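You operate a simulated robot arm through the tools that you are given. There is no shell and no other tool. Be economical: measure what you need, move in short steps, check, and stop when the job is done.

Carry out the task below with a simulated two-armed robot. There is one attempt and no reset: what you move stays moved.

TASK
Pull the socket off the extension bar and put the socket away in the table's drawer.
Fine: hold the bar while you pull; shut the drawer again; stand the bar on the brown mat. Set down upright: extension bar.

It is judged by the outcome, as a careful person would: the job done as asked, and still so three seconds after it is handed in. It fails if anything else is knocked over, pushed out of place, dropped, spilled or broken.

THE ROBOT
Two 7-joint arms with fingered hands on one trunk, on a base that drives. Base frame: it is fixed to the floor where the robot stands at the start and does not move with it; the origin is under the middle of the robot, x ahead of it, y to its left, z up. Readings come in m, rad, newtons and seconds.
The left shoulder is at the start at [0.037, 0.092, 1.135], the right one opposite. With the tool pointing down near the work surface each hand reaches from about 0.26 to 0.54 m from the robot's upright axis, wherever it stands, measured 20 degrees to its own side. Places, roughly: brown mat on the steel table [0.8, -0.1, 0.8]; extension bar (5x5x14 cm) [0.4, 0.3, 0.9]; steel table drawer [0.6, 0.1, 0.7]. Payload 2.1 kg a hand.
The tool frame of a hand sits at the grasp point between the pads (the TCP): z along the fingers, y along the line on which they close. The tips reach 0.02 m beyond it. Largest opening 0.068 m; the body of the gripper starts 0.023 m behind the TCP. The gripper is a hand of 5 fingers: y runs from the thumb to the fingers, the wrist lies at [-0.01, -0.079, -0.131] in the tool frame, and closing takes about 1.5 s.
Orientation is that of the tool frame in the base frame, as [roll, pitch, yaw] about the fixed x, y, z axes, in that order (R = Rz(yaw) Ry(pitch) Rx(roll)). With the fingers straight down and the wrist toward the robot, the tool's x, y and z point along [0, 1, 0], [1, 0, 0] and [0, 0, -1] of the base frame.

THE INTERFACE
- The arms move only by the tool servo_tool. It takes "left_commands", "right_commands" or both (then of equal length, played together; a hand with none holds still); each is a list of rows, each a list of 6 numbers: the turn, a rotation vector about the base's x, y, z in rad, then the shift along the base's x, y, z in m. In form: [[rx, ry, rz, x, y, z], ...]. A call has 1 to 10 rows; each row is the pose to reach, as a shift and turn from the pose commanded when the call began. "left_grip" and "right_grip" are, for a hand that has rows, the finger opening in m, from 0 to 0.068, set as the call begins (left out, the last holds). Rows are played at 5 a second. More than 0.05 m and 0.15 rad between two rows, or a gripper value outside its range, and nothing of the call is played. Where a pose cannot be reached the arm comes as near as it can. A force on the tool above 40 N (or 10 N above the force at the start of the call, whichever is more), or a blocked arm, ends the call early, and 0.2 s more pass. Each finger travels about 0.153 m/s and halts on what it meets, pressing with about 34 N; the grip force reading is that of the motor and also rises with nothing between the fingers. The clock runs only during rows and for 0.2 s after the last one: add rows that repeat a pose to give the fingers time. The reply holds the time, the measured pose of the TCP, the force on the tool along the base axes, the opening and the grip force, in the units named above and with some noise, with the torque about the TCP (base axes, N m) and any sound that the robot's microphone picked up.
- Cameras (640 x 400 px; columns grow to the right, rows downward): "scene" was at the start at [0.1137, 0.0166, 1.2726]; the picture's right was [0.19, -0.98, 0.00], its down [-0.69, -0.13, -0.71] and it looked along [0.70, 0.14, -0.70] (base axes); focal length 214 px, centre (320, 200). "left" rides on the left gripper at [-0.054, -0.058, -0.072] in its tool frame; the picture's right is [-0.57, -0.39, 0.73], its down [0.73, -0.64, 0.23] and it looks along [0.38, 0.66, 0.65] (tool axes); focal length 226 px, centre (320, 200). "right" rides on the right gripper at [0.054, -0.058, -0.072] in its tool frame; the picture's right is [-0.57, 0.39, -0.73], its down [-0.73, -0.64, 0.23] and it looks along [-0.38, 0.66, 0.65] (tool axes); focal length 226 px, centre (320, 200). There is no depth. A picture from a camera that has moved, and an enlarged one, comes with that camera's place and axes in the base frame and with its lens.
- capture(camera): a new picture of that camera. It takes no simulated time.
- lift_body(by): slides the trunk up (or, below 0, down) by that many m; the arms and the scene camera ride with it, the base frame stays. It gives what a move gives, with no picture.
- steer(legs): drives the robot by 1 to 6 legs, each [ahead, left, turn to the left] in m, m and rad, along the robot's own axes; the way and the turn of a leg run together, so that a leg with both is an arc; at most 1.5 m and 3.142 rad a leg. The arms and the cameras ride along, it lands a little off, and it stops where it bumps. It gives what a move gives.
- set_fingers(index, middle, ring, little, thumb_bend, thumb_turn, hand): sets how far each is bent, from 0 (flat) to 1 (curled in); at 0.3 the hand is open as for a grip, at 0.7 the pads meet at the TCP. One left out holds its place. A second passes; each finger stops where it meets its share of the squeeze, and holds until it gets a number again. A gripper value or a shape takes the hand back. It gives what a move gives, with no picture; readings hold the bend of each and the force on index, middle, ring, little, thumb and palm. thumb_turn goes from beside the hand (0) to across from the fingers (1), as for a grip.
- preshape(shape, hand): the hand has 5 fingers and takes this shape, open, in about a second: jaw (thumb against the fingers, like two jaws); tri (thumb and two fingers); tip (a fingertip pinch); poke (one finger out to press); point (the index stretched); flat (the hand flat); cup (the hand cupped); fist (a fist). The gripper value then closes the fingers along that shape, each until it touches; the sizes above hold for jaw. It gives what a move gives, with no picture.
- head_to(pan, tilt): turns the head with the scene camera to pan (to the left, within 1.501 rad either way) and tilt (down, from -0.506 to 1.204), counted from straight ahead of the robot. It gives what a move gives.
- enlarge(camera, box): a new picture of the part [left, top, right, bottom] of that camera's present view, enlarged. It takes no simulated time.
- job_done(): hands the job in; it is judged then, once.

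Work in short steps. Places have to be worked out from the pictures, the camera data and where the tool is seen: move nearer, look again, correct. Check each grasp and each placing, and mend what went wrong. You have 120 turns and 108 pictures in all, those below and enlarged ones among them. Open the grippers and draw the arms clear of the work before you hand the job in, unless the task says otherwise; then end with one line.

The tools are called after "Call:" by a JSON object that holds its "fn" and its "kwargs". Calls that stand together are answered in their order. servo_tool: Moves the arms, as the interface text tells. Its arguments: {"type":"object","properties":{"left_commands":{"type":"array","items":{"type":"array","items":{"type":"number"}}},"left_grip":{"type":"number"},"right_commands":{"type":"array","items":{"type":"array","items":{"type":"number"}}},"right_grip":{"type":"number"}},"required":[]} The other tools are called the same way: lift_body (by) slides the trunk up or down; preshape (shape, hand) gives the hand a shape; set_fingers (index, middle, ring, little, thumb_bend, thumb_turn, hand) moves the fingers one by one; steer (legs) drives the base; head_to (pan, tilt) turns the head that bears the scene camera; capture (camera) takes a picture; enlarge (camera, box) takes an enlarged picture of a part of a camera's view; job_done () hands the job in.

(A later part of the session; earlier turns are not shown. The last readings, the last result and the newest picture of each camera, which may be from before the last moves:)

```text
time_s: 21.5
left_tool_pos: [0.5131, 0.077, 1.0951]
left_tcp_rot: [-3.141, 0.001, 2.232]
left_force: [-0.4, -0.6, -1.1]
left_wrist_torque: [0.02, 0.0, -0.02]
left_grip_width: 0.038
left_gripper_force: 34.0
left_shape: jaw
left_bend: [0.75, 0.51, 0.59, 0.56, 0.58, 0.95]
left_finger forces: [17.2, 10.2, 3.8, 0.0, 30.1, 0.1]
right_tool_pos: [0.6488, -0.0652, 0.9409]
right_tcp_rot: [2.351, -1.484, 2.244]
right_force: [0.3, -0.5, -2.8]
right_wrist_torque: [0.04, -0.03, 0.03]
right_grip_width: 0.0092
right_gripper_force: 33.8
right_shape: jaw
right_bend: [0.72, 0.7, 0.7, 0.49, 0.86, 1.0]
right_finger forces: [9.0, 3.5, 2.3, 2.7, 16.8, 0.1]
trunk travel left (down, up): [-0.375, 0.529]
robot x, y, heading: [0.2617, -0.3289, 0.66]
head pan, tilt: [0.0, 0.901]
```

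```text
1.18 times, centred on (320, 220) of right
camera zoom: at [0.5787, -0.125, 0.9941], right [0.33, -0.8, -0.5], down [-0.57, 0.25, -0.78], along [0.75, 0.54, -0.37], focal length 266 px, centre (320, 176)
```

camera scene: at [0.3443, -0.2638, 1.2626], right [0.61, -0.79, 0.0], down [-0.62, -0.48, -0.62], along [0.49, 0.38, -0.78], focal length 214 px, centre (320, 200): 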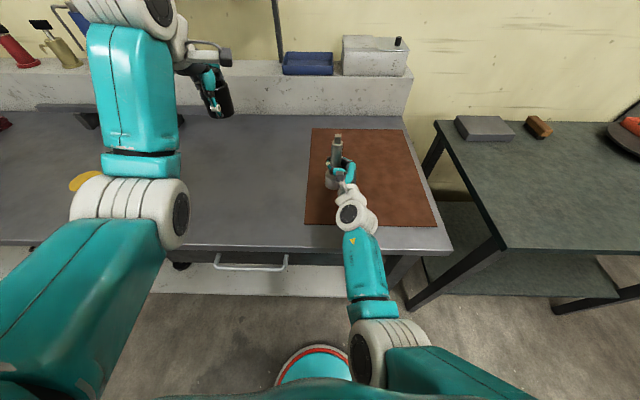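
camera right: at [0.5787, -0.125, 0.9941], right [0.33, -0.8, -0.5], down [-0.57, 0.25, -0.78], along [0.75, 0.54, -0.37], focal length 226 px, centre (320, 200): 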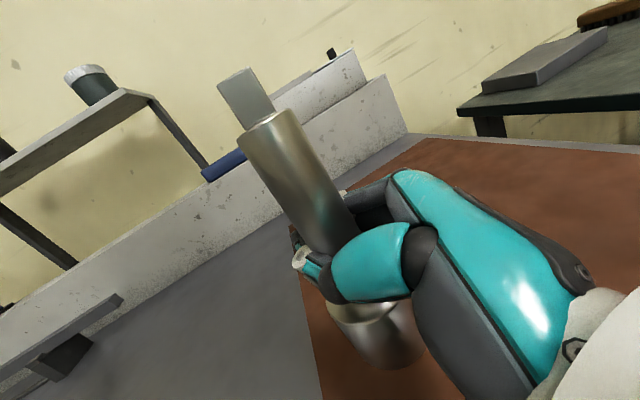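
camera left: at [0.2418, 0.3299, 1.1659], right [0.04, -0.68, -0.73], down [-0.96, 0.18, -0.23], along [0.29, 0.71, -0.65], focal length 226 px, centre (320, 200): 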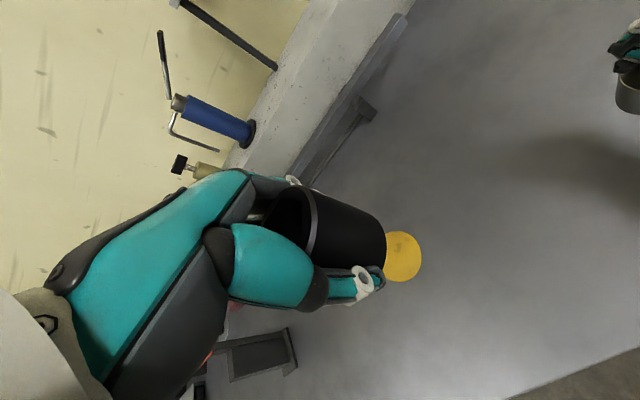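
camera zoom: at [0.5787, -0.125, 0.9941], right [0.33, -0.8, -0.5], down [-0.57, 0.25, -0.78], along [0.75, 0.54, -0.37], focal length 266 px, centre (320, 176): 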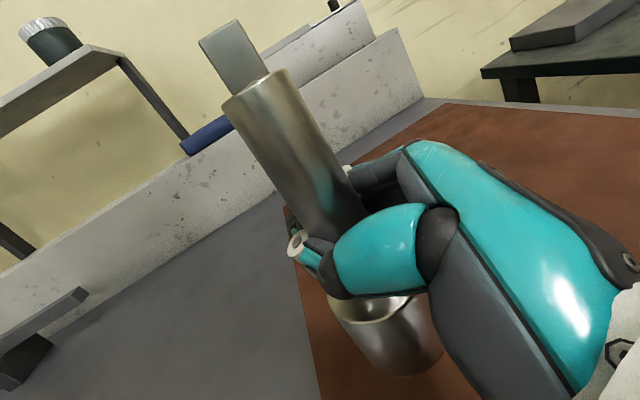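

The bar looks upright (tilt <1°), bottom at z≈0.87, over the mat ~7 cm inside its left edge. I shift a bit further in and lower most of the way.

Call:
{"fn": "servo_tool", "kwargs": {"right_commands": [[0, 0, 0, 0.006, -0.008, -0.01], [0, 0, 0, 0.012, -0.016, -0.02], [0, 0, 0, 0.016, -0.02, -0.03], [0, 0, 0, 0.016, -0.02, -0.04], [0, 0, 0, 0.016, -0.02, -0.045], [0, 0, 0, 0.016, -0.02, -0.045]]}}

Call:
{"fn": "enlarge", "kwargs": {"camera": "scene", "box": [290, 120, 390, 220]}}

Call:
{"fn": "capture", "kwargs": {"camera": "right"}}

```text
time_s: 22.9
left_tool_pos: [0.5131, 0.0774, 1.093]
left_tcp_rot: [-3.141, -0.001, 2.232]
left_force: [-0.3, 0.2, -1.7]
left_wrist_torque: [0.0, 0.02, 0.02]
left_grip_width: 0.0381
left_gripper_force: 34.4
left_shape: jaw
left_bend: [0.75, 0.51, 0.59, 0.56, 0.58, 0.95]
left_finger forces: [17.2, 10.3, 3.9, 0.1, 30.0, 0.0]
right_tool_pos: [0.6634, -0.0849, 0.8957]
right_tcp_rot: [2.347, -1.485, 2.248]
right_force: [0.3, 0.3, -2.8]
right_wrist_torque: [0.02, -0.01, 0.02]
right_grip_width: 0.0091
right_gripper_force: 34.2
right_shape: jaw
right_bend: [0.72, 0.7, 0.7, 0.49, 0.86, 1.0]
right_finger forces: [8.9, 3.5, 2.2, 2.6, 16.6, 0.0]
trunk travel left (down, up): [-0.375, 0.529]
robot x, y, heading: [0.2597, -0.3334, 0.658]
head pan, tilt: [0.0, 0.901]
```

```text
4.00 times, centred on (340, 170) of scene
camera zoom: at [0.3443, -0.2638, 1.2626], right [0.61, -0.79, 0.0], down [-0.62, -0.48, -0.62], along [0.49, 0.38, -0.78], focal length 858 px, centre (240, 320)
```

zoom: 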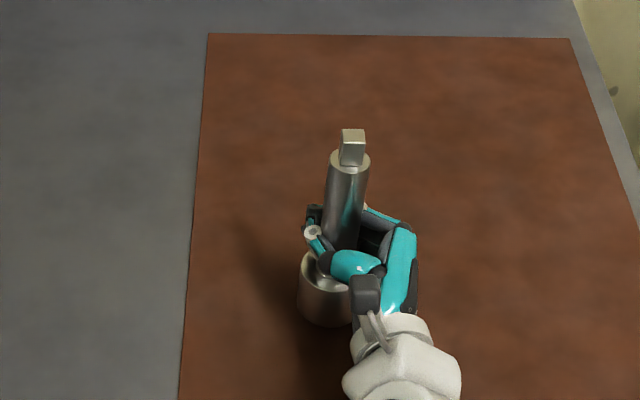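

```text
71 pictures are left
camera right: at [0.5939, -0.1445, 0.9486], right [0.33, -0.8, -0.5], down [-0.57, 0.25, -0.78], along [0.75, 0.54, -0.37], focal length 226 px, centre (320, 200)
```

right: 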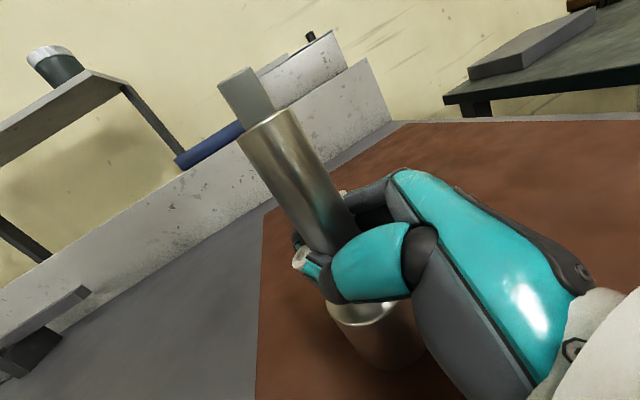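

Still upright and over the mat. I lower in fine steps until contact shows in the force.

Call:
{"fn": "servo_tool", "kwargs": {"right_commands": [[0, 0, 0, 0, 0, -0.003], [0, 0, 0, 0, 0, -0.006], [0, 0, 0, 0, 0, -0.008]]}}

```text
time_s: 23.7
left_tool_pos: [0.5144, 0.0784, 1.0948]
left_tcp_rot: [-3.141, -0.001, 2.232]
left_force: [-0.1, 0.4, -0.8]
left_wrist_torque: [0.01, 0.0, 0.02]
left_grip_width: 0.0379
left_gripper_force: 33.8
left_shape: jaw
left_bend: [0.75, 0.51, 0.59, 0.56, 0.58, 0.95]
left_finger forces: [17.2, 10.3, 4.0, 0.0, 30.1, 0.0]
right_tool_pos: [0.6636, -0.0845, 0.8872]
right_tcp_rot: [2.33, -1.485, 2.264]
right_force: [0.0, -0.7, -2.6]
right_wrist_torque: [0.02, 0.0, 0.01]
right_grip_width: 0.0093
right_gripper_force: 34.1
right_shape: jaw
right_bend: [0.72, 0.7, 0.7, 0.49, 0.86, 1.0]
right_finger forces: [8.7, 3.5, 2.2, 2.6, 16.6, 0.0]
trunk travel left (down, up): [-0.375, 0.529]
robot x, y, heading: [0.2589, -0.3332, 0.664]
head pan, tilt: [0.0, 0.901]
```

No contact yet; I go on lowering in small steps.

Call:
{"fn": "servo_tool", "kwargs": {"right_commands": [[0, 0, 0, 0, 0, -0.002], [0, 0, 0, 0, 0, -0.004], [0, 0, 0, 0, 0, -0.004]]}}

```text
time_s: 24.5
left_tool_pos: [0.5134, 0.0773, 1.0951]
left_tcp_rot: [-3.142, 0.001, 2.232]
left_force: [0.9, 0.6, -1.3]
left_wrist_torque: [-0.03, -0.02, 0.02]
left_grip_width: 0.0378
left_gripper_force: 33.7
left_shape: jaw
left_bend: [0.75, 0.51, 0.59, 0.56, 0.58, 0.95]
left_finger forces: [17.2, 10.2, 3.9, 0.0, 30.1, 0.0]
right_tool_pos: [0.6632, -0.0835, 0.885]
right_tcp_rot: [2.321, -1.486, 2.273]
right_force: [-2.2, -0.1, 7.7]
right_wrist_torque: [-0.04, -0.06, 0.01]
right_grip_width: 0.0089
right_gripper_force: 34.4
right_shape: jaw
right_bend: [0.72, 0.7, 0.7, 0.48, 0.86, 1.0]
right_finger forces: [6.9, 3.6, 2.4, 3.0, 17.3, 0.1]
trunk travel left (down, up): [-0.375, 0.529]
robot x, y, heading: [0.2563, -0.3311, 0.656]
head pan, tilt: [0.0, 0.901]
```

The bar has touched the mat (+10 N). I open the right hand in place.

Call:
{"fn": "servo_tool", "kwargs": {"right_commands": [[0, 0, 0, 0, 0, 0], [0, 0, 0, 0, 0, 0], [0, 0, 0, 0, 0, 0], [0, 0, 0, 0, 0, 0]], "right_grip": 0.035}}

Call:
{"fn": "enlarge", "kwargs": {"camera": "scene", "box": [290, 120, 390, 220]}}

Call:
{"fn": "capture", "kwargs": {"camera": "right"}}

```text
time_s: 25.5
left_tool_pos: [0.5128, 0.0767, 1.0945]
left_tcp_rot: [-3.141, 0.0, 2.233]
left_force: [-0.2, 0.5, -1.8]
left_wrist_torque: [-0.01, -0.02, 0.0]
left_grip_width: 0.0382
left_gripper_force: 33.3
left_shape: jaw
left_bend: [0.75, 0.51, 0.59, 0.56, 0.58, 0.95]
left_finger forces: [17.2, 10.2, 3.9, 0.0, 30.1, 0.1]
right_tool_pos: [0.6639, -0.0842, 0.8853]
right_tcp_rot: [2.365, -1.485, 2.232]
right_force: [-0.1, 0.2, -0.2]
right_wrist_torque: [0.01, 0.01, 0.01]
right_grip_width: 0.0348
right_gripper_force: 0.0
right_shape: jaw
right_bend: [0.74, 0.44, 0.41, 0.41, 0.7, 1.0]
right_finger forces: [0.0, 0.1, 0.0, 0.1, 0.1, 0.1]
trunk travel left (down, up): [-0.375, 0.529]
robot x, y, heading: [0.2528, -0.3278, 0.662]
head pan, tilt: [0.0, 0.901]
```

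```text
4.00 times, centred on (340, 170) of scene
camera zoom: at [0.3441, -0.2639, 1.2626], right [0.61, -0.79, 0.0], down [-0.62, -0.48, -0.62], along [0.49, 0.38, -0.78], focal length 858 px, centre (240, 320)
```

zoom: 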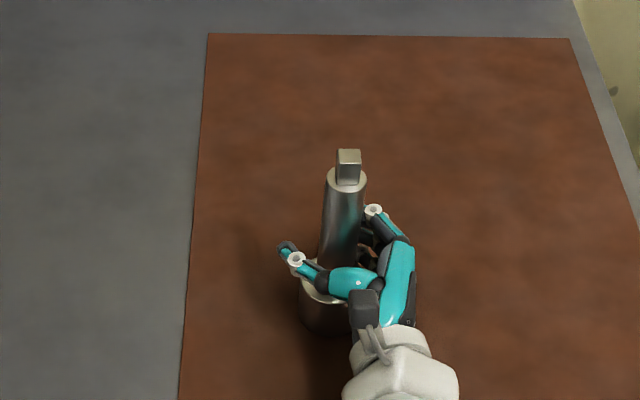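

```text
69 pictures are left
camera right: at [0.5952, -0.1448, 0.9368], right [0.33, -0.8, -0.5], down [-0.57, 0.25, -0.78], along [0.75, 0.54, -0.37], focal length 226 px, centre (320, 200)
```

right: 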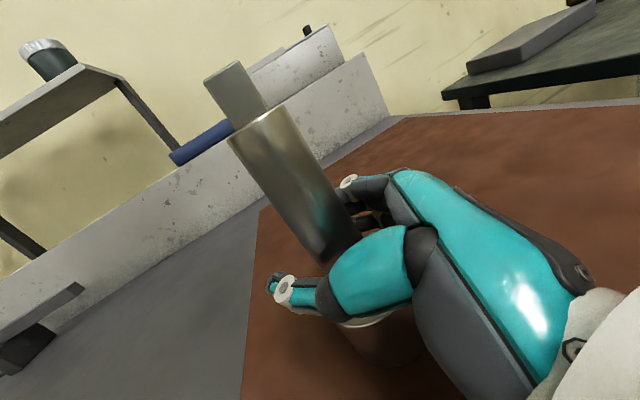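

The bar stands by itself, no finger forces. I open fully and withdraw the hand straight back along its finger axis.

Call:
{"fn": "servo_tool", "kwargs": {"right_commands": [[0, 0, 0, 0, 0, 0], [0, 0, 0, 0, 0, 0], [0, 0, 0, 0, 0, 0], [0, 0, 0, -0.002, -0.015, 0.001], [0, 0, 0, -0.004, -0.035, 0.002], [0, 0, 0, -0.007, -0.06, 0.004], [0, 0, 0, -0.011, -0.09, 0.006], [0, 0, 0, -0.014, -0.12, 0.008]], "right_grip": 0.068}}

Call:
{"fn": "capture", "kwargs": {"camera": "scene"}}

```text
time_s: 27.3
left_tool_pos: [0.5124, 0.0773, 1.0932]
left_tcp_rot: [3.141, 0.0, 2.232]
left_force: [1.0, 0.6, -0.5]
left_wrist_torque: [0.02, 0.0, -0.01]
left_grip_width: 0.0381
left_gripper_force: 33.7
left_shape: jaw
left_bend: [0.75, 0.51, 0.59, 0.56, 0.59, 0.95]
left_finger forces: [17.2, 10.2, 3.9, 0.0, 30.1, 0.0]
right_tool_pos: [0.6497, -0.2033, 0.8929]
right_tcp_rot: [2.333, -1.485, 2.261]
right_force: [-0.4, 0.2, 0.8]
right_wrist_torque: [-0.02, -0.01, 0.0]
right_grip_width: 0.0677
right_gripper_force: 0.0
right_shape: jaw
right_bend: [0.3, 0.3, 0.3, 0.3, 0.3, 0.98]
right_finger forces: [0.0, 0.1, 0.0, 0.1, 0.0, 0.1]
trunk travel left (down, up): [-0.375, 0.529]
robot x, y, heading: [0.2563, -0.3279, 0.66]
head pan, tilt: [0.0, 0.901]
```

```text
68 pictures are left
camera scene: at [0.3441, -0.264, 1.2627], right [0.61, -0.79, 0.0], down [-0.62, -0.48, -0.62], along [0.49, 0.38, -0.78], focal length 214 px, centre (320, 200)
```

scene: 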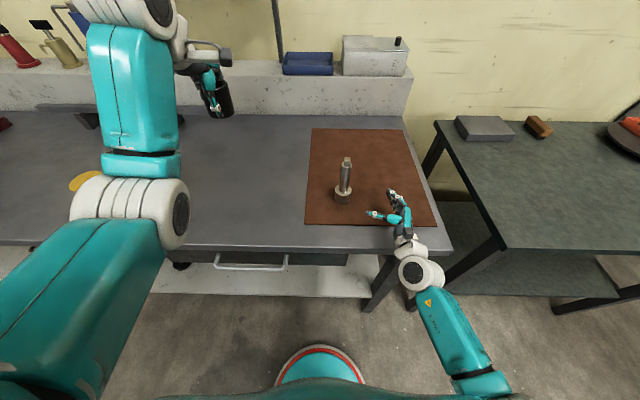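

The bar stands upright on the mat. Next the drawer: I enlarge its handle to learn its shape.

Call:
{"fn": "enlarge", "kwargs": {"camera": "scene", "box": [170, 220, 330, 320]}}

Call:
{"fn": "capture", "kwargs": {"camera": "right"}}

```text
4.00 times, centred on (250, 270) of scene
camera zoom: at [0.3441, -0.264, 1.2627], right [0.61, -0.79, 0.0], down [-0.62, -0.48, -0.62], along [0.49, 0.38, -0.78], focal length 858 px, centre (600, -80)
```

zoom: 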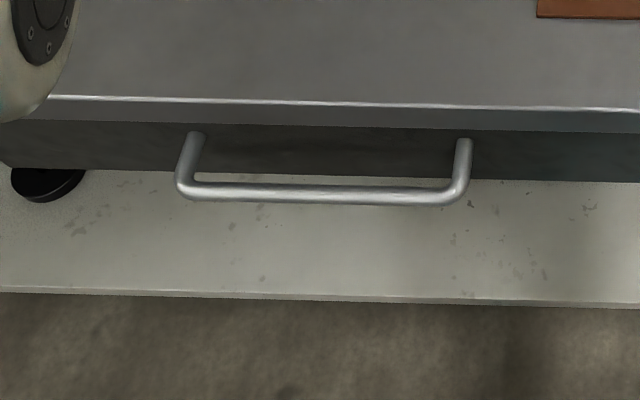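

```text
66 pictures are left
camera right: at [0.5806, -0.2637, 0.9467], right [0.33, -0.8, -0.5], down [-0.57, 0.25, -0.78], along [0.75, 0.54, -0.37], focal length 226 px, centre (320, 200)
```

right: 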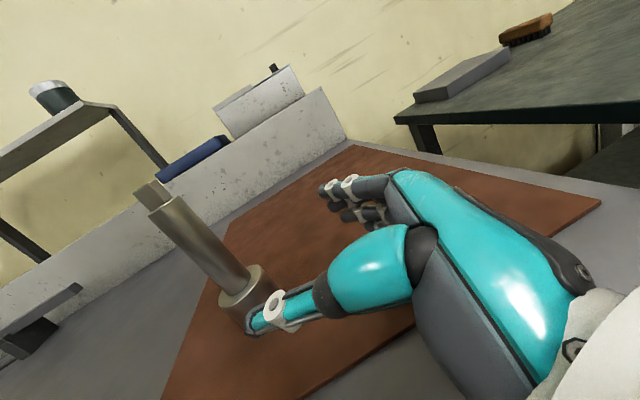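

The handle is a U-bar ~0.2 m long under the table edge. I back away from the table, shift left so the handle lies ahead of the right arm, and look again.

Call:
{"fn": "steer", "kwargs": {"legs": [[-0.18, 0, 0], [0, 0.3, 0]]}}

Call:
{"fn": "capture", "kwargs": {"camera": "scene"}}

```text
time_s: 30.5
left_tool_pos: [0.183, 0.2128, 1.0943]
left_tcp_rot: [-3.141, -0.001, 2.234]
left_force: [-0.2, -0.5, -0.8]
left_wrist_torque: [0.01, 0.0, -0.01]
left_grip_width: 0.0379
left_gripper_force: 33.9
left_shape: jaw
left_bend: [0.75, 0.51, 0.59, 0.56, 0.59, 0.95]
left_finger forces: [17.2, 10.2, 3.8, 0.0, 30.1, 0.0]
right_tool_pos: [0.3199, -0.0679, 0.8943]
right_tcp_rot: [2.376, -1.485, 2.225]
right_force: [-0.3, 0.2, 0.1]
right_wrist_torque: [0.04, -0.02, -0.02]
right_grip_width: 0.0682
right_gripper_force: 0.1
right_shape: jaw
right_bend: [0.3, 0.3, 0.3, 0.3, 0.3, 0.98]
right_finger forces: [0.0, 0.0, 0.1, 0.0, 0.0, 0.0]
trunk travel left (down, up): [-0.375, 0.529]
robot x, y, heading: [-0.0705, -0.1996, 0.663]
head pan, tilt: [0.0, 0.901]
```

```text
65 pictures are left
camera scene: at [0.0147, -0.1301, 1.2627], right [0.62, -0.79, 0.0], down [-0.62, -0.48, -0.62], along [0.49, 0.38, -0.78], focal length 214 px, centre (320, 200)
```

scene: 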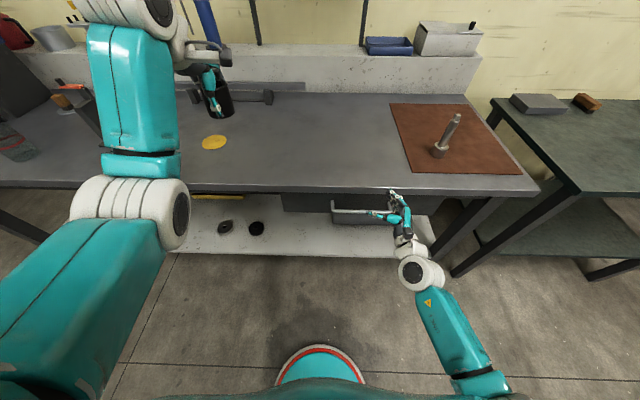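

I enlarge this second view of the handle to triangulate it.

Call:
{"fn": "enlarge", "kwargs": {"camera": "scene", "box": [270, 170, 430, 270]}}

```text
4.00 times, centred on (350, 220) of scene
camera zoom: at [0.0147, -0.1301, 1.2627], right [0.62, -0.79, 0.0], down [-0.62, -0.48, -0.62], along [0.49, 0.38, -0.78], focal length 858 px, centre (200, 120)
```

zoom: 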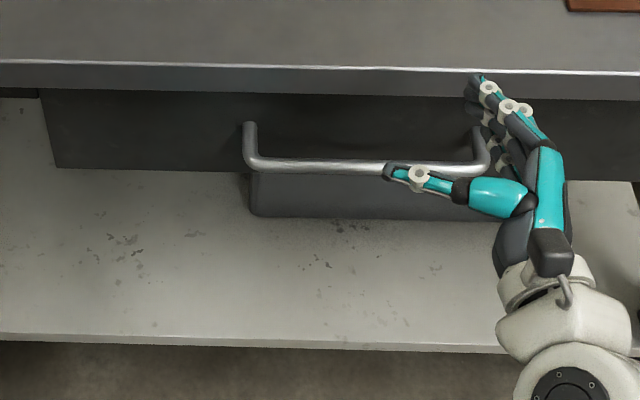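

Handle bar triangulated: n≈0.313, z≈0.734, lateral 0.15–0.33, drawer face ≈3.5 cm behind it. I roll the right hand about the forward axis so the fingers point forward-down with the closing line across the handle.

Call:
{"fn": "servo_tool", "kwargs": {"right_commands": [[-0.1168, -0.0909, 0, 0, 0, 0], [-0.2336, -0.1818, 0, 0, 0, 0], [-0.3504, -0.2727, 0, 0, 0, 0], [-0.4672, -0.3636, 0, 0, 0, 0], [-0.584, -0.4545, 0, 0, 0, 0], [-0.7008, -0.5454, 0, 0, 0, 0], [-0.8176, -0.6363, 0, 0, 0, 0], [-0.9344, -0.7272, 0, 0, 0, 0], [-1.0512, -0.8181, 0, 0, 0, 0], [-1.168, -0.909, 0, 0, 0, 0]]}}

Call:
{"fn": "capture", "kwargs": {"camera": "scene"}}

Call:
{"fn": "capture", "kwargs": {"camera": "right"}}

```text
time_s: 32.7
left_tool_pos: [0.1832, 0.212, 1.0939]
left_tcp_rot: [3.14, 0.0, 2.235]
left_force: [0.3, -0.6, -0.9]
left_wrist_torque: [-0.03, 0.02, -0.02]
left_grip_width: 0.0379
left_gripper_force: 34.2
left_shape: jaw
left_bend: [0.75, 0.51, 0.59, 0.56, 0.59, 0.95]
left_finger forces: [17.2, 10.2, 3.9, 0.0, 30.2, 0.0]
right_tool_pos: [0.3723, -0.1261, 0.9019]
right_tcp_rot: [2.373, -0.019, 2.257]
right_force: [-0.8, 1.5, -1.1]
right_wrist_torque: [-0.01, 0.02, -0.01]
right_grip_width: 0.0679
right_gripper_force: 0.0
right_shape: jaw
right_bend: [0.3, 0.3, 0.3, 0.3, 0.3, 0.98]
right_finger forces: [0.0, 0.1, 0.0, 0.1, 0.0, 0.1]
right hand out of reach, approached as far as the arm can: row 8, 9, 10
trunk travel left (down, up): [-0.375, 0.529]
robot x, y, heading: [-0.0721, -0.2011, 0.664]
head pan, tilt: [0.0, 0.901]
```

```text
63 pictures are left
camera scene: at [0.0147, -0.1301, 1.2627], right [0.62, -0.79, 0.0], down [-0.62, -0.48, -0.62], along [0.49, 0.38, -0.78], focal length 214 px, centre (320, 200)
```

scene: 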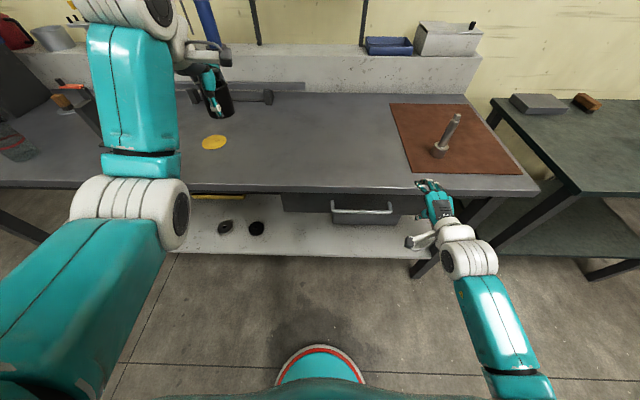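

```text
62 pictures are left
camera right: at [0.2665, -0.1428, 0.9116], right [0.19, -0.59, 0.78], down [0.23, -0.75, -0.62], along [0.96, 0.3, -0.01], focal length 226 px, centre (320, 200)
```

right: 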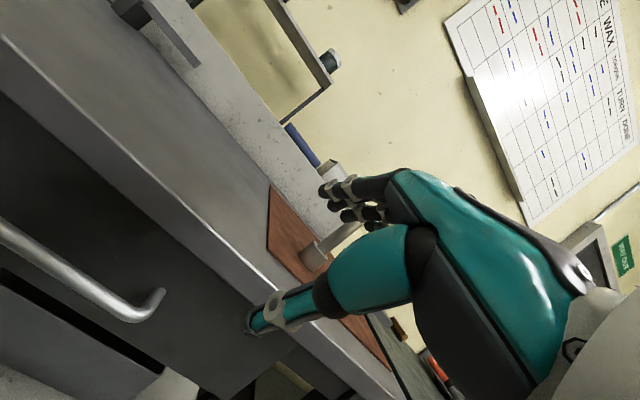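

The orientation is reached but the hand ended 8 cm further right. I shift the base left so the hand lines up with the handle's middle.

Call:
{"fn": "steer", "kwargs": {"legs": [[0, 0.09, 0]]}}

Call:
{"fn": "servo_tool", "kwargs": {"right_commands": [[0, 0, 0, 0.0, 0.0, -0.03], [0, 0, 0, 0.008, 0.006, -0.06], [0, 0, 0, 0.016, 0.012, -0.09], [0, 0, 0, 0.016, 0.012, -0.09]]}}

Call:
{"fn": "capture", "kwargs": {"camera": "scene"}}

Call:
{"fn": "capture", "kwargs": {"camera": "right"}}

```text
time_s: 33.8
left_tool_pos: [0.1242, 0.286, 1.0948]
left_tcp_rot: [-3.141, 0.001, 2.236]
left_force: [-0.4, 0.7, -0.9]
left_wrist_torque: [0.03, -0.02, 0.01]
left_grip_width: 0.0381
left_gripper_force: 34.0
left_shape: jaw
left_bend: [0.75, 0.51, 0.59, 0.56, 0.59, 0.95]
left_finger forces: [17.2, 10.2, 3.9, 0.0, 30.0, 0.0]
right_tool_pos: [0.3138, -0.0529, 0.9017]
right_tcp_rot: [2.371, -0.021, 2.257]
right_force: [0.3, 0.3, 0.0]
right_wrist_torque: [-0.02, 0.0, 0.0]
right_grip_width: 0.0678
right_gripper_force: 0.0
right_shape: jaw
right_bend: [0.3, 0.3, 0.3, 0.3, 0.3, 0.98]
right_finger forces: [0.0, 0.0, 0.0, 0.1, 0.0, 0.0]
trunk travel left (down, up): [-0.375, 0.529]
robot x, y, heading: [-0.1277, -0.1242, 0.659]
head pan, tilt: [0.0, 0.901]
```

```text
time_s: 34.8
left_tool_pos: [0.1251, 0.2849, 1.0939]
left_tcp_rot: [-3.14, 0.0, 2.234]
left_force: [-0.4, -0.3, -1.3]
left_wrist_torque: [-0.01, -0.01, 0.01]
left_grip_width: 0.0378
left_gripper_force: 34.2
left_shape: jaw
left_bend: [0.75, 0.51, 0.59, 0.56, 0.59, 0.95]
left_finger forces: [17.3, 10.2, 3.9, 0.0, 30.1, 0.0]
right_tool_pos: [0.3311, -0.0391, 0.8117]
right_tcp_rot: [2.369, -0.025, 2.263]
right_force: [0.3, -0.2, -0.1]
right_wrist_torque: [-0.02, -0.02, 0.0]
right_grip_width: 0.0678
right_gripper_force: 0.0
right_shape: jaw
right_bend: [0.3, 0.3, 0.3, 0.3, 0.3, 0.98]
right_finger forces: [0.0, 0.0, 0.0, 0.1, 0.0, 0.0]
trunk travel left (down, up): [-0.375, 0.529]
robot x, y, heading: [-0.1279, -0.1269, 0.662]
head pan, tilt: [0.0, 0.901]
```

```text
61 pictures are left
camera scene: at [-0.0428, -0.0565, 1.2627], right [0.62, -0.79, 0.0], down [-0.62, -0.48, -0.62], along [0.49, 0.38, -0.78], focal length 214 px, centre (320, 200)
```

scene: 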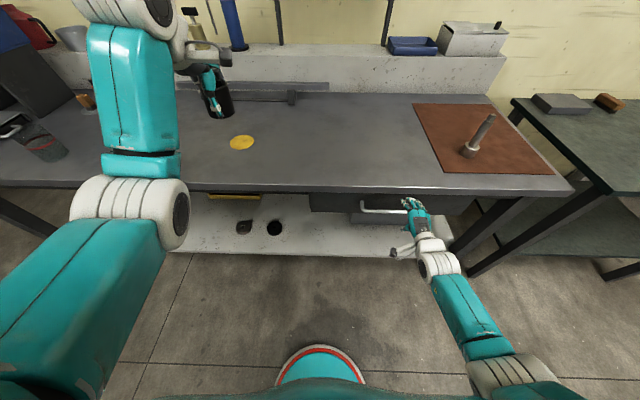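

```text
60 pictures are left
camera right: at [0.226, -0.0563, 0.8224], right [0.2, -0.6, 0.78], down [0.23, -0.74, -0.63], along [0.95, 0.3, -0.01], focal length 226 px, centre (320, 200)
```

right: 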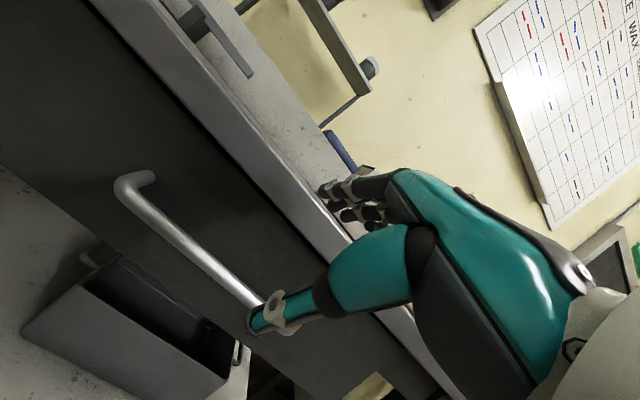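

The closing plane is lined up with the handle (there's also a separate open bin on the shelf below, to be left alone). I advance halfway along the fingers.

Call:
{"fn": "servo_tool", "kwargs": {"right_commands": [[0, 0, 0, 0.014, 0.011, -0.018], [0, 0, 0, 0.028, 0.022, -0.034], [0, 0, 0, 0.036, 0.028, -0.048], [0, 0, 0, 0.036, 0.028, -0.048]]}}

Call:
{"fn": "enlarge", "kwargs": {"camera": "scene", "box": [340, 170, 480, 270]}}

Call:
{"fn": "capture", "kwargs": {"camera": "right"}}

```text
time_s: 35.8
left_tool_pos: [0.125, 0.2852, 1.0936]
left_tcp_rot: [3.14, -0.001, 2.233]
left_force: [-0.3, 0.0, -2.2]
left_wrist_torque: [0.03, -0.02, -0.02]
left_grip_width: 0.0379
left_gripper_force: 33.7
left_shape: jaw
left_bend: [0.75, 0.51, 0.59, 0.56, 0.59, 0.95]
left_finger forces: [17.3, 10.2, 3.9, 0.1, 30.1, 0.0]
right_tool_pos: [0.3577, -0.0159, 0.7785]
right_tcp_rot: [2.369, -0.021, 2.258]
right_force: [0.9, -1.0, -0.4]
right_wrist_torque: [0.01, 0.0, -0.01]
right_grip_width: 0.0678
right_gripper_force: 0.1
right_shape: jaw
right_bend: [0.3, 0.3, 0.3, 0.3, 0.3, 0.98]
right_finger forces: [0.0, 0.0, 0.0, 0.0, 0.0, 0.1]
right hand out of reach, approached as far as the arm can: row 3, 4
trunk travel left (down, up): [-0.375, 0.529]
robot x, y, heading: [-0.129, -0.1215, 0.665]
head pan, tilt: [0.0, 0.901]
```

```text
4.00 times, centred on (410, 220) of scene
camera zoom: at [-0.0429, -0.0566, 1.2627], right [0.62, -0.79, 0.0], down [-0.62, -0.48, -0.62], along [0.49, 0.38, -0.78], focal length 858 px, centre (-40, 120)
```

zoom: 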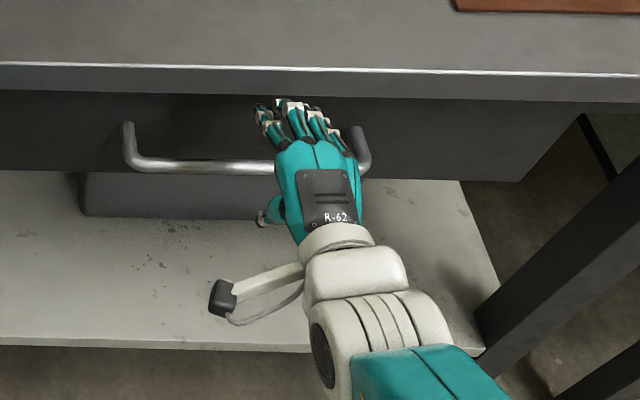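

```text
58 pictures are left
camera right: at [0.2524, -0.0326, 0.7896], right [0.19, -0.6, 0.78], down [0.23, -0.75, -0.63], along [0.96, 0.3, -0.01], focal length 226 px, centre (320, 200)
```

right: 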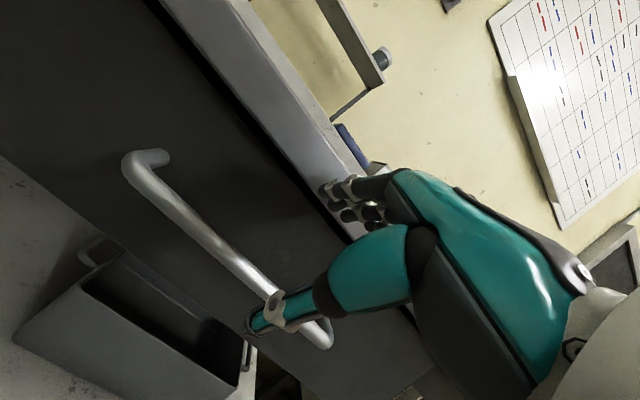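

The arm is at its reach limit in height. I back off along the same line, lower the trunk 10 cm, then bring the hand back up to the approach line.

Call:
{"fn": "servo_tool", "kwargs": {"right_commands": [[0, 0, 0, -0.015, -0.012, 0.015], [0, 0, 0, -0.035, -0.028, 0.032], [0, 0, 0, -0.05, -0.04, 0.034]]}}

Call:
{"fn": "lift_body", "kwargs": {"by": -0.1}}

```text
time_s: 36.6
left_tool_pos: [0.1259, 0.2839, 1.0941]
left_tcp_rot: [-3.141, 0.001, 2.233]
left_force: [0.3, -0.2, -1.0]
left_wrist_torque: [0.0, -0.01, 0.0]
left_grip_width: 0.0378
left_gripper_force: 34.0
left_shape: jaw
left_bend: [0.75, 0.51, 0.59, 0.56, 0.59, 0.95]
left_finger forces: [17.3, 10.2, 4.0, 0.0, 30.1, 0.0]
right_tool_pos: [0.3118, -0.0597, 0.8125]
right_tcp_rot: [2.372, -0.024, 2.261]
right_force: [-0.3, 0.2, 0.6]
right_wrist_torque: [0.0, 0.01, 0.02]
right_grip_width: 0.068
right_gripper_force: 0.1
right_shape: jaw
right_bend: [0.3, 0.3, 0.3, 0.3, 0.3, 0.98]
right_finger forces: [0.0, 0.1, 0.0, 0.1, 0.1, 0.1]
right hand out of reach, approached as far as the arm can: row 3
trunk travel left (down, up): [-0.375, 0.529]
robot x, y, heading: [-0.1288, -0.1216, 0.664]
head pan, tilt: [0.0, 0.901]
```

```text
time_s: 37.9
left_tool_pos: [0.1244, 0.285, 0.9952]
left_tcp_rot: [3.14, 0.0, 2.234]
left_force: [0.3, -1.0, -0.7]
left_wrist_torque: [-0.01, 0.0, 0.01]
left_grip_width: 0.0379
left_gripper_force: 33.5
left_shape: jaw
left_bend: [0.75, 0.51, 0.59, 0.56, 0.59, 0.95]
left_finger forces: [17.5, 10.3, 4.0, 0.1, 30.0, 0.0]
right_tool_pos: [0.3111, -0.0622, 0.7074]
right_tcp_rot: [2.384, -0.027, 2.264]
right_force: [-0.4, -0.5, -0.3]
right_wrist_torque: [-0.01, 0.03, 0.0]
right_grip_width: 0.0676
right_gripper_force: 0.2
right_shape: jaw
right_bend: [0.3, 0.3, 0.3, 0.3, 0.3, 0.98]
right_finger forces: [0.0, 0.0, 0.0, 0.1, 0.0, 0.0]
trunk travel left (down, up): [-0.275, 0.629]
robot x, y, heading: [-0.1285, -0.1243, 0.66]
head pan, tilt: [0.0, 0.901]
```

I raise the hand back to the approach line (n≈0.25, z≈0.794).

Call:
{"fn": "servo_tool", "kwargs": {"right_commands": [[0, 0, 0, 0, 0, 0.03], [0, 0, 0, 0, 0, 0.06], [0, 0, 0, 0.008, 0.006, 0.087], [0, 0, 0, 0.02, 0.016, 0.087], [0, 0, 0, 0.034, 0.026, 0.087], [0, 0, 0, 0.034, 0.026, 0.087]]}}

Call:
{"fn": "capture", "kwargs": {"camera": "right"}}

```text
time_s: 39.3
left_tool_pos: [0.1243, 0.2868, 0.9936]
left_tcp_rot: [-3.14, 0.0, 2.235]
left_force: [-0.6, -0.1, -1.2]
left_wrist_torque: [-0.05, -0.01, -0.02]
left_grip_width: 0.0379
left_gripper_force: 34.2
left_shape: jaw
left_bend: [0.75, 0.51, 0.6, 0.56, 0.59, 0.95]
left_finger forces: [17.4, 10.2, 4.1, 0.0, 30.0, 0.0]
right_tool_pos: [0.3462, -0.0355, 0.7939]
right_tcp_rot: [2.387, -0.028, 2.263]
right_force: [-0.4, 0.6, 0.2]
right_wrist_torque: [0.0, -0.02, 0.0]
right_grip_width: 0.0678
right_gripper_force: 0.0
right_shape: jaw
right_bend: [0.3, 0.3, 0.3, 0.3, 0.3, 0.98]
right_finger forces: [0.0, 0.0, 0.0, 0.1, 0.0, 0.0]
trunk travel left (down, up): [-0.275, 0.629]
robot x, y, heading: [-0.1255, -0.125, 0.66]
head pan, tilt: [0.0, 0.901]
```

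```text
57 pictures are left
camera right: at [0.2402, -0.0529, 0.8051], right [0.21, -0.59, 0.78], down [0.22, -0.75, -0.63], along [0.95, 0.3, -0.02], focal length 226 px, centre (320, 200)
```

right: 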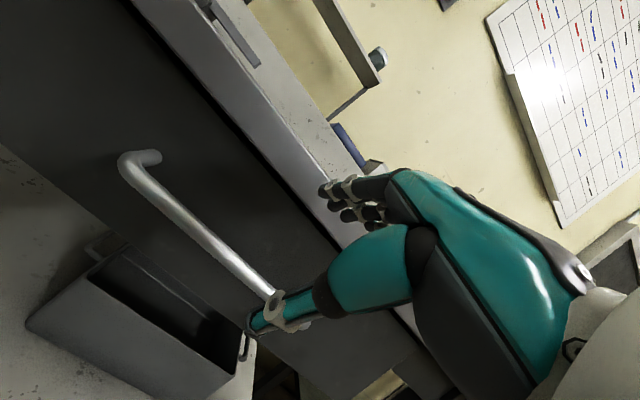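

The handle now projects exactly on the approach axis (~9 cm ahead). I advance 8 cm along the fingers.

Call:
{"fn": "servo_tool", "kwargs": {"right_commands": [[0, 0, 0, 0.011, 0.009, -0.015], [0, 0, 0, 0.022, 0.017, -0.03], [0, 0, 0, 0.033, 0.026, -0.045], [0, 0, 0, 0.044, 0.034, -0.06], [0, 0, 0, 0.044, 0.034, -0.06]]}}

Call:
{"fn": "capture", "kwargs": {"camera": "right"}}

Call:
{"fn": "enlarge", "kwargs": {"camera": "scene", "box": [340, 130, 480, 230]}}

```text
time_s: 40.5
left_tool_pos: [0.1243, 0.2848, 0.9943]
left_tcp_rot: [-3.141, 0.001, 2.234]
left_force: [0.2, 1.1, -0.8]
left_wrist_torque: [0.03, 0.0, 0.05]
left_grip_width: 0.0377
left_gripper_force: 33.3
left_shape: jaw
left_bend: [0.75, 0.51, 0.6, 0.56, 0.59, 0.95]
left_finger forces: [17.4, 10.3, 4.0, 0.0, 30.1, 0.0]
right_tool_pos: [0.388, -0.002, 0.7337]
right_tcp_rot: [2.385, -0.026, 2.262]
right_force: [-0.3, -0.1, -0.4]
right_wrist_torque: [-0.03, 0.01, 0.03]
right_grip_width: 0.0678
right_gripper_force: 0.1
right_shape: jaw
right_bend: [0.3, 0.3, 0.3, 0.3, 0.3, 0.98]
right_finger forces: [0.0, 0.1, 0.0, 0.1, 0.1, 0.0]
trunk travel left (down, up): [-0.275, 0.629]
robot x, y, heading: [-0.127, -0.1265, 0.666]
head pan, tilt: [0.0, 0.901]
```

```text
56 pictures are left
camera right: at [0.2833, -0.0186, 0.7458], right [0.21, -0.59, 0.78], down [0.22, -0.75, -0.63], along [0.95, 0.3, -0.02], focal length 226 px, centre (320, 200)
```

right: 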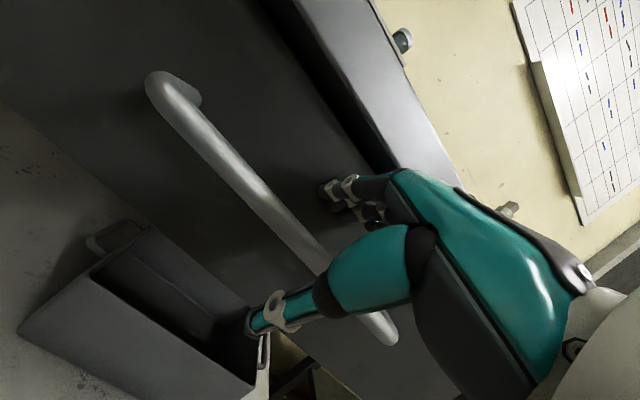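

```text
4.00 times, centred on (410, 180) of scene
camera zoom: at [-0.0311, -0.0473, 1.1618], right [0.62, -0.79, 0.0], down [-0.62, -0.48, -0.62], along [0.49, 0.38, -0.78], focal length 858 px, centre (-40, 280)
```

zoom: 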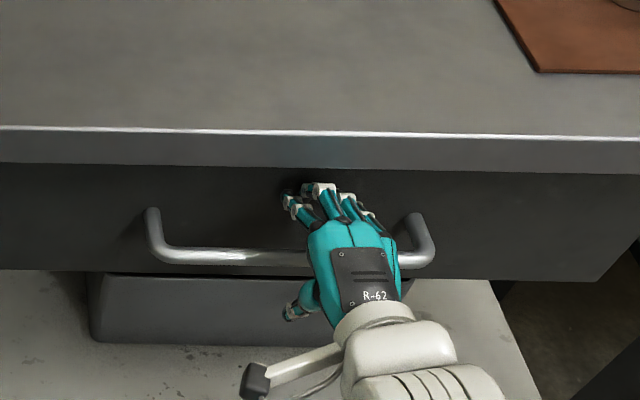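

The handle runs between thumb and fingers at the TCP. I close the right hand on it.

Call:
{"fn": "servo_tool", "kwargs": {"right_commands": [[0, 0, 0, 0, 0, 0], [0, 0, 0, 0, 0, 0], [0, 0, 0, 0, 0, 0], [0, 0, 0, 0, 0, 0], [0, 0, 0, 0, 0, 0], [0, 0, 0, 0, 0, 0], [0, 0, 0, 0, 0, 0], [0, 0, 0, 0, 0, 0]], "right_grip": 0.0}}

Call:
{"fn": "capture", "kwargs": {"camera": "right"}}

```text
time_s: 42.3
left_tool_pos: [0.1253, 0.2862, 0.9939]
left_tcp_rot: [-3.141, 0.0, 2.234]
left_force: [0.2, 0.2, -0.9]
left_wrist_torque: [0.01, 0.0, 0.02]
left_grip_width: 0.0376
left_gripper_force: 34.0
left_shape: jaw
left_bend: [0.75, 0.51, 0.6, 0.56, 0.59, 0.95]
left_finger forces: [17.4, 10.2, 4.0, 0.0, 30.0, 0.1]
right_tool_pos: [0.3892, -0.0016, 0.7327]
right_tcp_rot: [2.387, -0.027, 2.262]
right_force: [1.1, 2.0, -10.0]
right_wrist_torque: [-0.12, -0.03, 0.02]
right_grip_width: 0.0066
right_gripper_force: 33.7
right_shape: jaw
right_bend: [0.72, 0.71, 0.71, 0.71, 0.73, 1.0]
right_finger forces: [13.0, 5.8, 2.8, 2.4, 27.2, 0.1]
trunk travel left (down, up): [-0.275, 0.629]
robot x, y, heading: [-0.1283, -0.1287, 0.664]
head pan, tilt: [0.0, 0.901]
```

```text
54 pictures are left
camera right: at [0.2836, -0.0185, 0.7453], right [0.21, -0.59, 0.78], down [0.22, -0.75, -0.63], along [0.95, 0.3, -0.03], focal length 226 px, centre (320, 200)
```

right: 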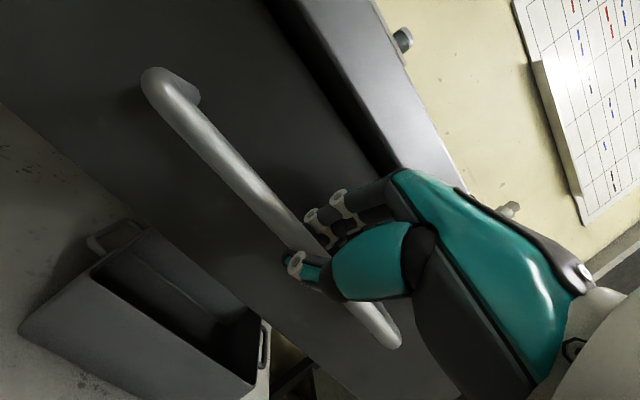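

The handle is gripped (all fingers and thumb loaded). I pull by backing the base 5 cm and check.

Call:
{"fn": "steer", "kwargs": {"legs": [[-0.06, 0, 0]]}}

Call:
{"fn": "capture", "kwargs": {"camera": "scene"}}

```text
time_s: 43.3
left_tool_pos: [0.0776, 0.2491, 0.9934]
left_tcp_rot: [-3.139, -0.001, 2.234]
left_force: [0.3, 0.4, -0.6]
left_wrist_torque: [0.04, 0.01, 0.02]
left_grip_width: 0.0378
left_gripper_force: 34.4
left_shape: jaw
left_bend: [0.75, 0.51, 0.6, 0.56, 0.59, 0.95]
left_finger forces: [17.3, 10.3, 4.0, 0.0, 30.1, 0.1]
right_tool_pos: [0.3409, -0.0377, 0.7329]
right_tcp_rot: [2.387, -0.026, 2.262]
right_force: [-7.5, 7.6, -11.2]
right_wrist_torque: [-0.1, 0.07, 0.1]
right_grip_width: 0.0086
right_gripper_force: 34.5
right_shape: jaw
right_bend: [0.72, 0.72, 0.71, 0.7, 0.74, 1.0]
right_finger forces: [11.7, 4.9, 2.6, 1.6, 27.0, 0.0]
trunk travel left (down, up): [-0.275, 0.629]
robot x, y, heading: [-0.1752, -0.1575, 0.662]
head pan, tilt: [0.0, 0.901]
```

```text
53 pictures are left
camera scene: at [-0.0783, -0.0836, 1.1616], right [0.62, -0.79, 0.0], down [-0.62, -0.48, -0.62], along [0.49, 0.38, -0.78], focal length 214 px, centre (320, 200)
```

scene: 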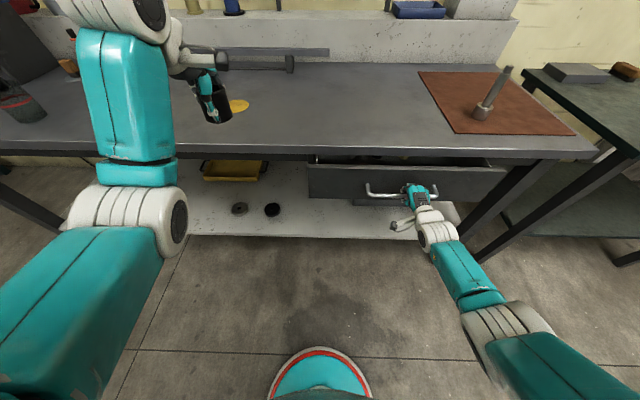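

The drawer is sliding out. I pull it a further 13 cm.

Call:
{"fn": "steer", "kwargs": {"legs": [[-0.13, 0.004, 0]]}}

Call:
{"fn": "capture", "kwargs": {"camera": "scene"}}

```text
time_s: 44.6
left_tool_pos: [-0.0325, 0.1676, 0.9936]
left_tcp_rot: [-3.14, 0.0, 2.236]
left_force: [0.2, -0.4, -2.0]
left_wrist_torque: [0.01, 0.0, -0.03]
left_grip_width: 0.0378
left_gripper_force: 34.0
left_shape: jaw
left_bend: [0.75, 0.51, 0.6, 0.56, 0.59, 0.95]
left_finger forces: [17.4, 10.3, 4.0, 0.1, 30.0, 0.0]
right_tool_pos: [0.2315, -0.1193, 0.7349]
right_tcp_rot: [2.387, -0.028, 2.265]
right_force: [-5.0, 2.4, -12.9]
right_wrist_torque: [-0.04, 0.02, 0.09]
right_grip_width: 0.0102
right_gripper_force: 33.7
right_shape: jaw
right_bend: [0.72, 0.72, 0.7, 0.7, 0.78, 1.0]
right_finger forces: [10.7, 4.0, 2.3, 1.6, 27.2, 0.1]
trunk travel left (down, up): [-0.275, 0.629]
robot x, y, heading: [-0.2865, -0.2394, 0.66]
head pan, tilt: [0.0, 0.901]
```

```text
52 pictures are left
camera scene: at [-0.1879, -0.1646, 1.1616], right [0.62, -0.79, 0.0], down [-0.62, -0.48, -0.62], along [0.49, 0.38, -0.78], focal length 214 px, centre (320, 200)
```

scene: 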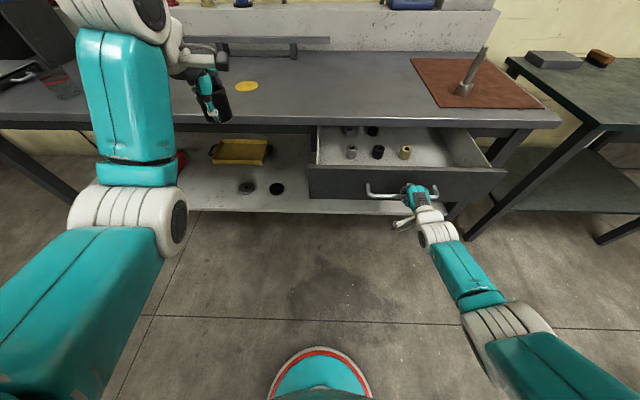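

The drawer is open ~18 cm and holds a few small sockets. I enlarge to choose a free spot.

Call:
{"fn": "enlarge", "kwargs": {"camera": "scene", "box": [300, 110, 510, 210]}}

Call:
{"fn": "capture", "kwargs": {"camera": "right"}}

Call:
{"fn": "capture", "kwargs": {"camera": "left"}}

```text
3.05 times, centred on (405, 160) of scene
camera zoom: at [-0.1879, -0.1646, 1.1616], right [0.62, -0.79, 0.0], down [-0.62, -0.48, -0.62], along [0.49, 0.38, -0.78], focal length 654 px, centre (61, 322)
```

zoom: 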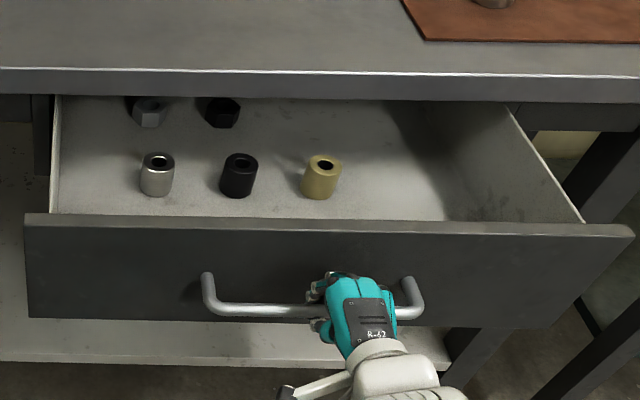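

```text
50 pictures are left
camera right: at [0.1257, -0.136, 0.7451], right [0.21, -0.59, 0.78], down [0.22, -0.75, -0.63], along [0.95, 0.3, -0.03], focal length 226 px, centre (320, 200)
```

right: 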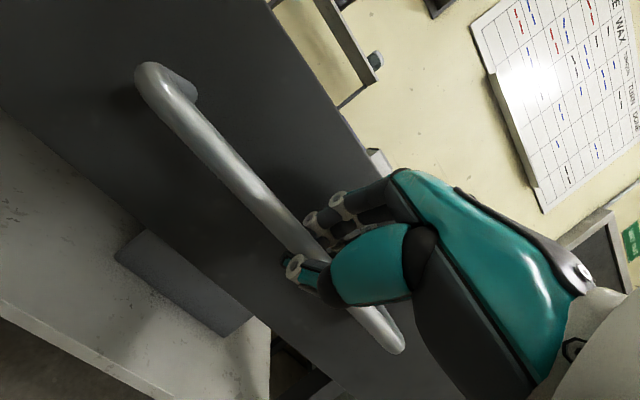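

```text
49 pictures are left
camera left: at [-0.0446, 0.0888, 1.0656], right [0.04, -0.68, -0.73], down [-0.96, 0.18, -0.23], along [0.29, 0.71, -0.65], focal length 226 px, centre (320, 200)
```

left: 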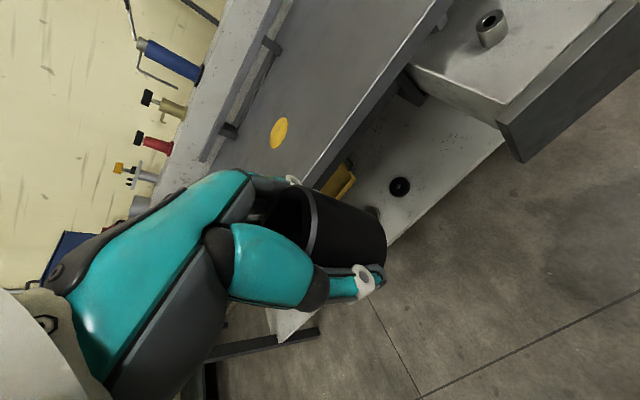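

Free floor lies to the right of the gold socket (lateral ≈0.385, n≈0.25). I release the handle and withdraw the right hand along the approach line.

Call:
{"fn": "servo_tool", "kwargs": {"right_commands": [[0, 0, 0, 0, 0, 0], [0, 0, 0, 0, 0, 0], [0, 0, 0, 0, 0, 0], [0, 0, 0, -0.01, -0.008, 0.014], [0, 0, 0, -0.022, -0.017, 0.03], [0, 0, 0, -0.036, -0.028, 0.05], [0, 0, 0, -0.054, -0.042, 0.073], [0, 0, 0, -0.07, -0.055, 0.11], [0, 0, 0, -0.085, -0.065, 0.15]], "right_grip": 0.068}}

Call:
{"fn": "capture", "kwargs": {"camera": "scene"}}

```text
time_s: 46.6
left_tool_pos: [-0.0317, 0.1679, 0.994]
left_tcp_rot: [3.141, -0.001, 2.233]
left_force: [0.0, 0.2, -1.4]
left_wrist_torque: [0.03, -0.02, 0.0]
left_grip_width: 0.0379
left_gripper_force: 33.9
left_shape: jaw
left_bend: [0.75, 0.51, 0.6, 0.56, 0.59, 0.95]
left_finger forces: [17.4, 10.3, 3.9, 0.0, 29.9, 0.0]
right_tool_pos: [0.1452, -0.1855, 0.8822]
right_tcp_rot: [2.389, -0.027, 2.263]
right_force: [0.3, -0.8, -0.6]
right_wrist_torque: [0.0, -0.02, 0.02]
right_grip_width: 0.0677
right_gripper_force: 0.1
right_shape: jaw
right_bend: [0.3, 0.3, 0.3, 0.3, 0.3, 0.98]
right_finger forces: [0.0, 0.0, 0.0, 0.0, 0.0, 0.0]
trunk travel left (down, up): [-0.275, 0.629]
robot x, y, heading: [-0.2845, -0.2393, 0.666]
head pan, tilt: [0.0, 0.901]
```

```text
48 pictures are left
camera scene: at [-0.1885, -0.1651, 1.1618], right [0.62, -0.79, 0.0], down [-0.62, -0.48, -0.62], along [0.49, 0.38, -0.78], focal length 214 px, centre (320, 200)
```

scene: 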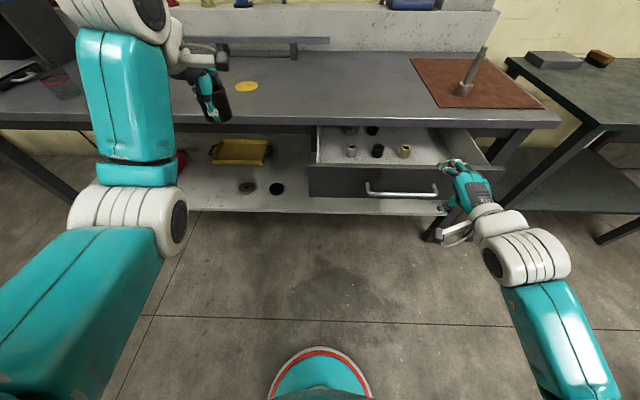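

The drawer stays open. I drive right 0.37 m, then 0.15 m forward so the left hand can reach the free right part of the drawer.

Call:
{"fn": "steer", "kwargs": {"legs": [[0, -0.37, 0], [0.15, 0, 0]]}}

Call:
{"fn": "capture", "kwargs": {"camera": "scene"}}

Call:
{"fn": "capture", "kwargs": {"camera": "left"}}

```text
time_s: 50.0
left_tool_pos: [0.3144, -0.0366, 0.9949]
left_tcp_rot: [-3.141, 0.001, 2.239]
left_force: [-0.3, -0.2, -1.6]
left_wrist_torque: [-0.01, -0.01, 0.01]
left_grip_width: 0.0377
left_gripper_force: 33.8
left_shape: jaw
left_bend: [0.75, 0.51, 0.6, 0.56, 0.59, 0.95]
left_finger forces: [17.5, 10.2, 4.1, 0.0, 29.9, 0.0]
right_tool_pos: [0.4921, -0.3881, 0.8824]
right_tcp_rot: [2.387, -0.026, 2.266]
right_force: [0.3, -0.1, 1.1]
right_wrist_torque: [0.02, -0.01, -0.02]
right_grip_width: 0.068
right_gripper_force: 0.0
right_shape: jaw
right_bend: [0.3, 0.3, 0.3, 0.3, 0.3, 0.98]
right_finger forces: [0.0, 0.1, 0.1, 0.0, 0.1, 0.0]
trunk travel left (down, up): [-0.275, 0.629]
robot x, y, heading: [0.0588, -0.4493, 0.661]
head pan, tilt: [0.0, 0.901]
```

```text
47 pictures are left
camera scene: at [0.1585, -0.3701, 1.1618], right [0.62, -0.79, 0.0], down [-0.62, -0.49, -0.62], along [0.49, 0.38, -0.78], focal length 214 px, centre (320, 200)
```

scene: 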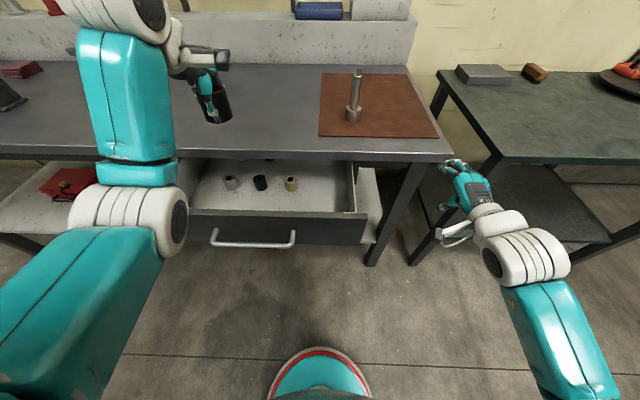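

```text
46 pictures are left
camera left: at [0.3007, -0.1161, 1.0659], right [0.05, -0.68, -0.73], down [-0.96, 0.18, -0.23], along [0.29, 0.71, -0.65], focal length 226 px, centre (320, 200)
```

left: 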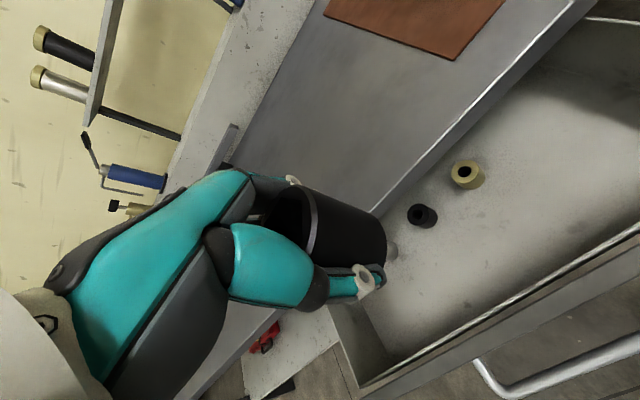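

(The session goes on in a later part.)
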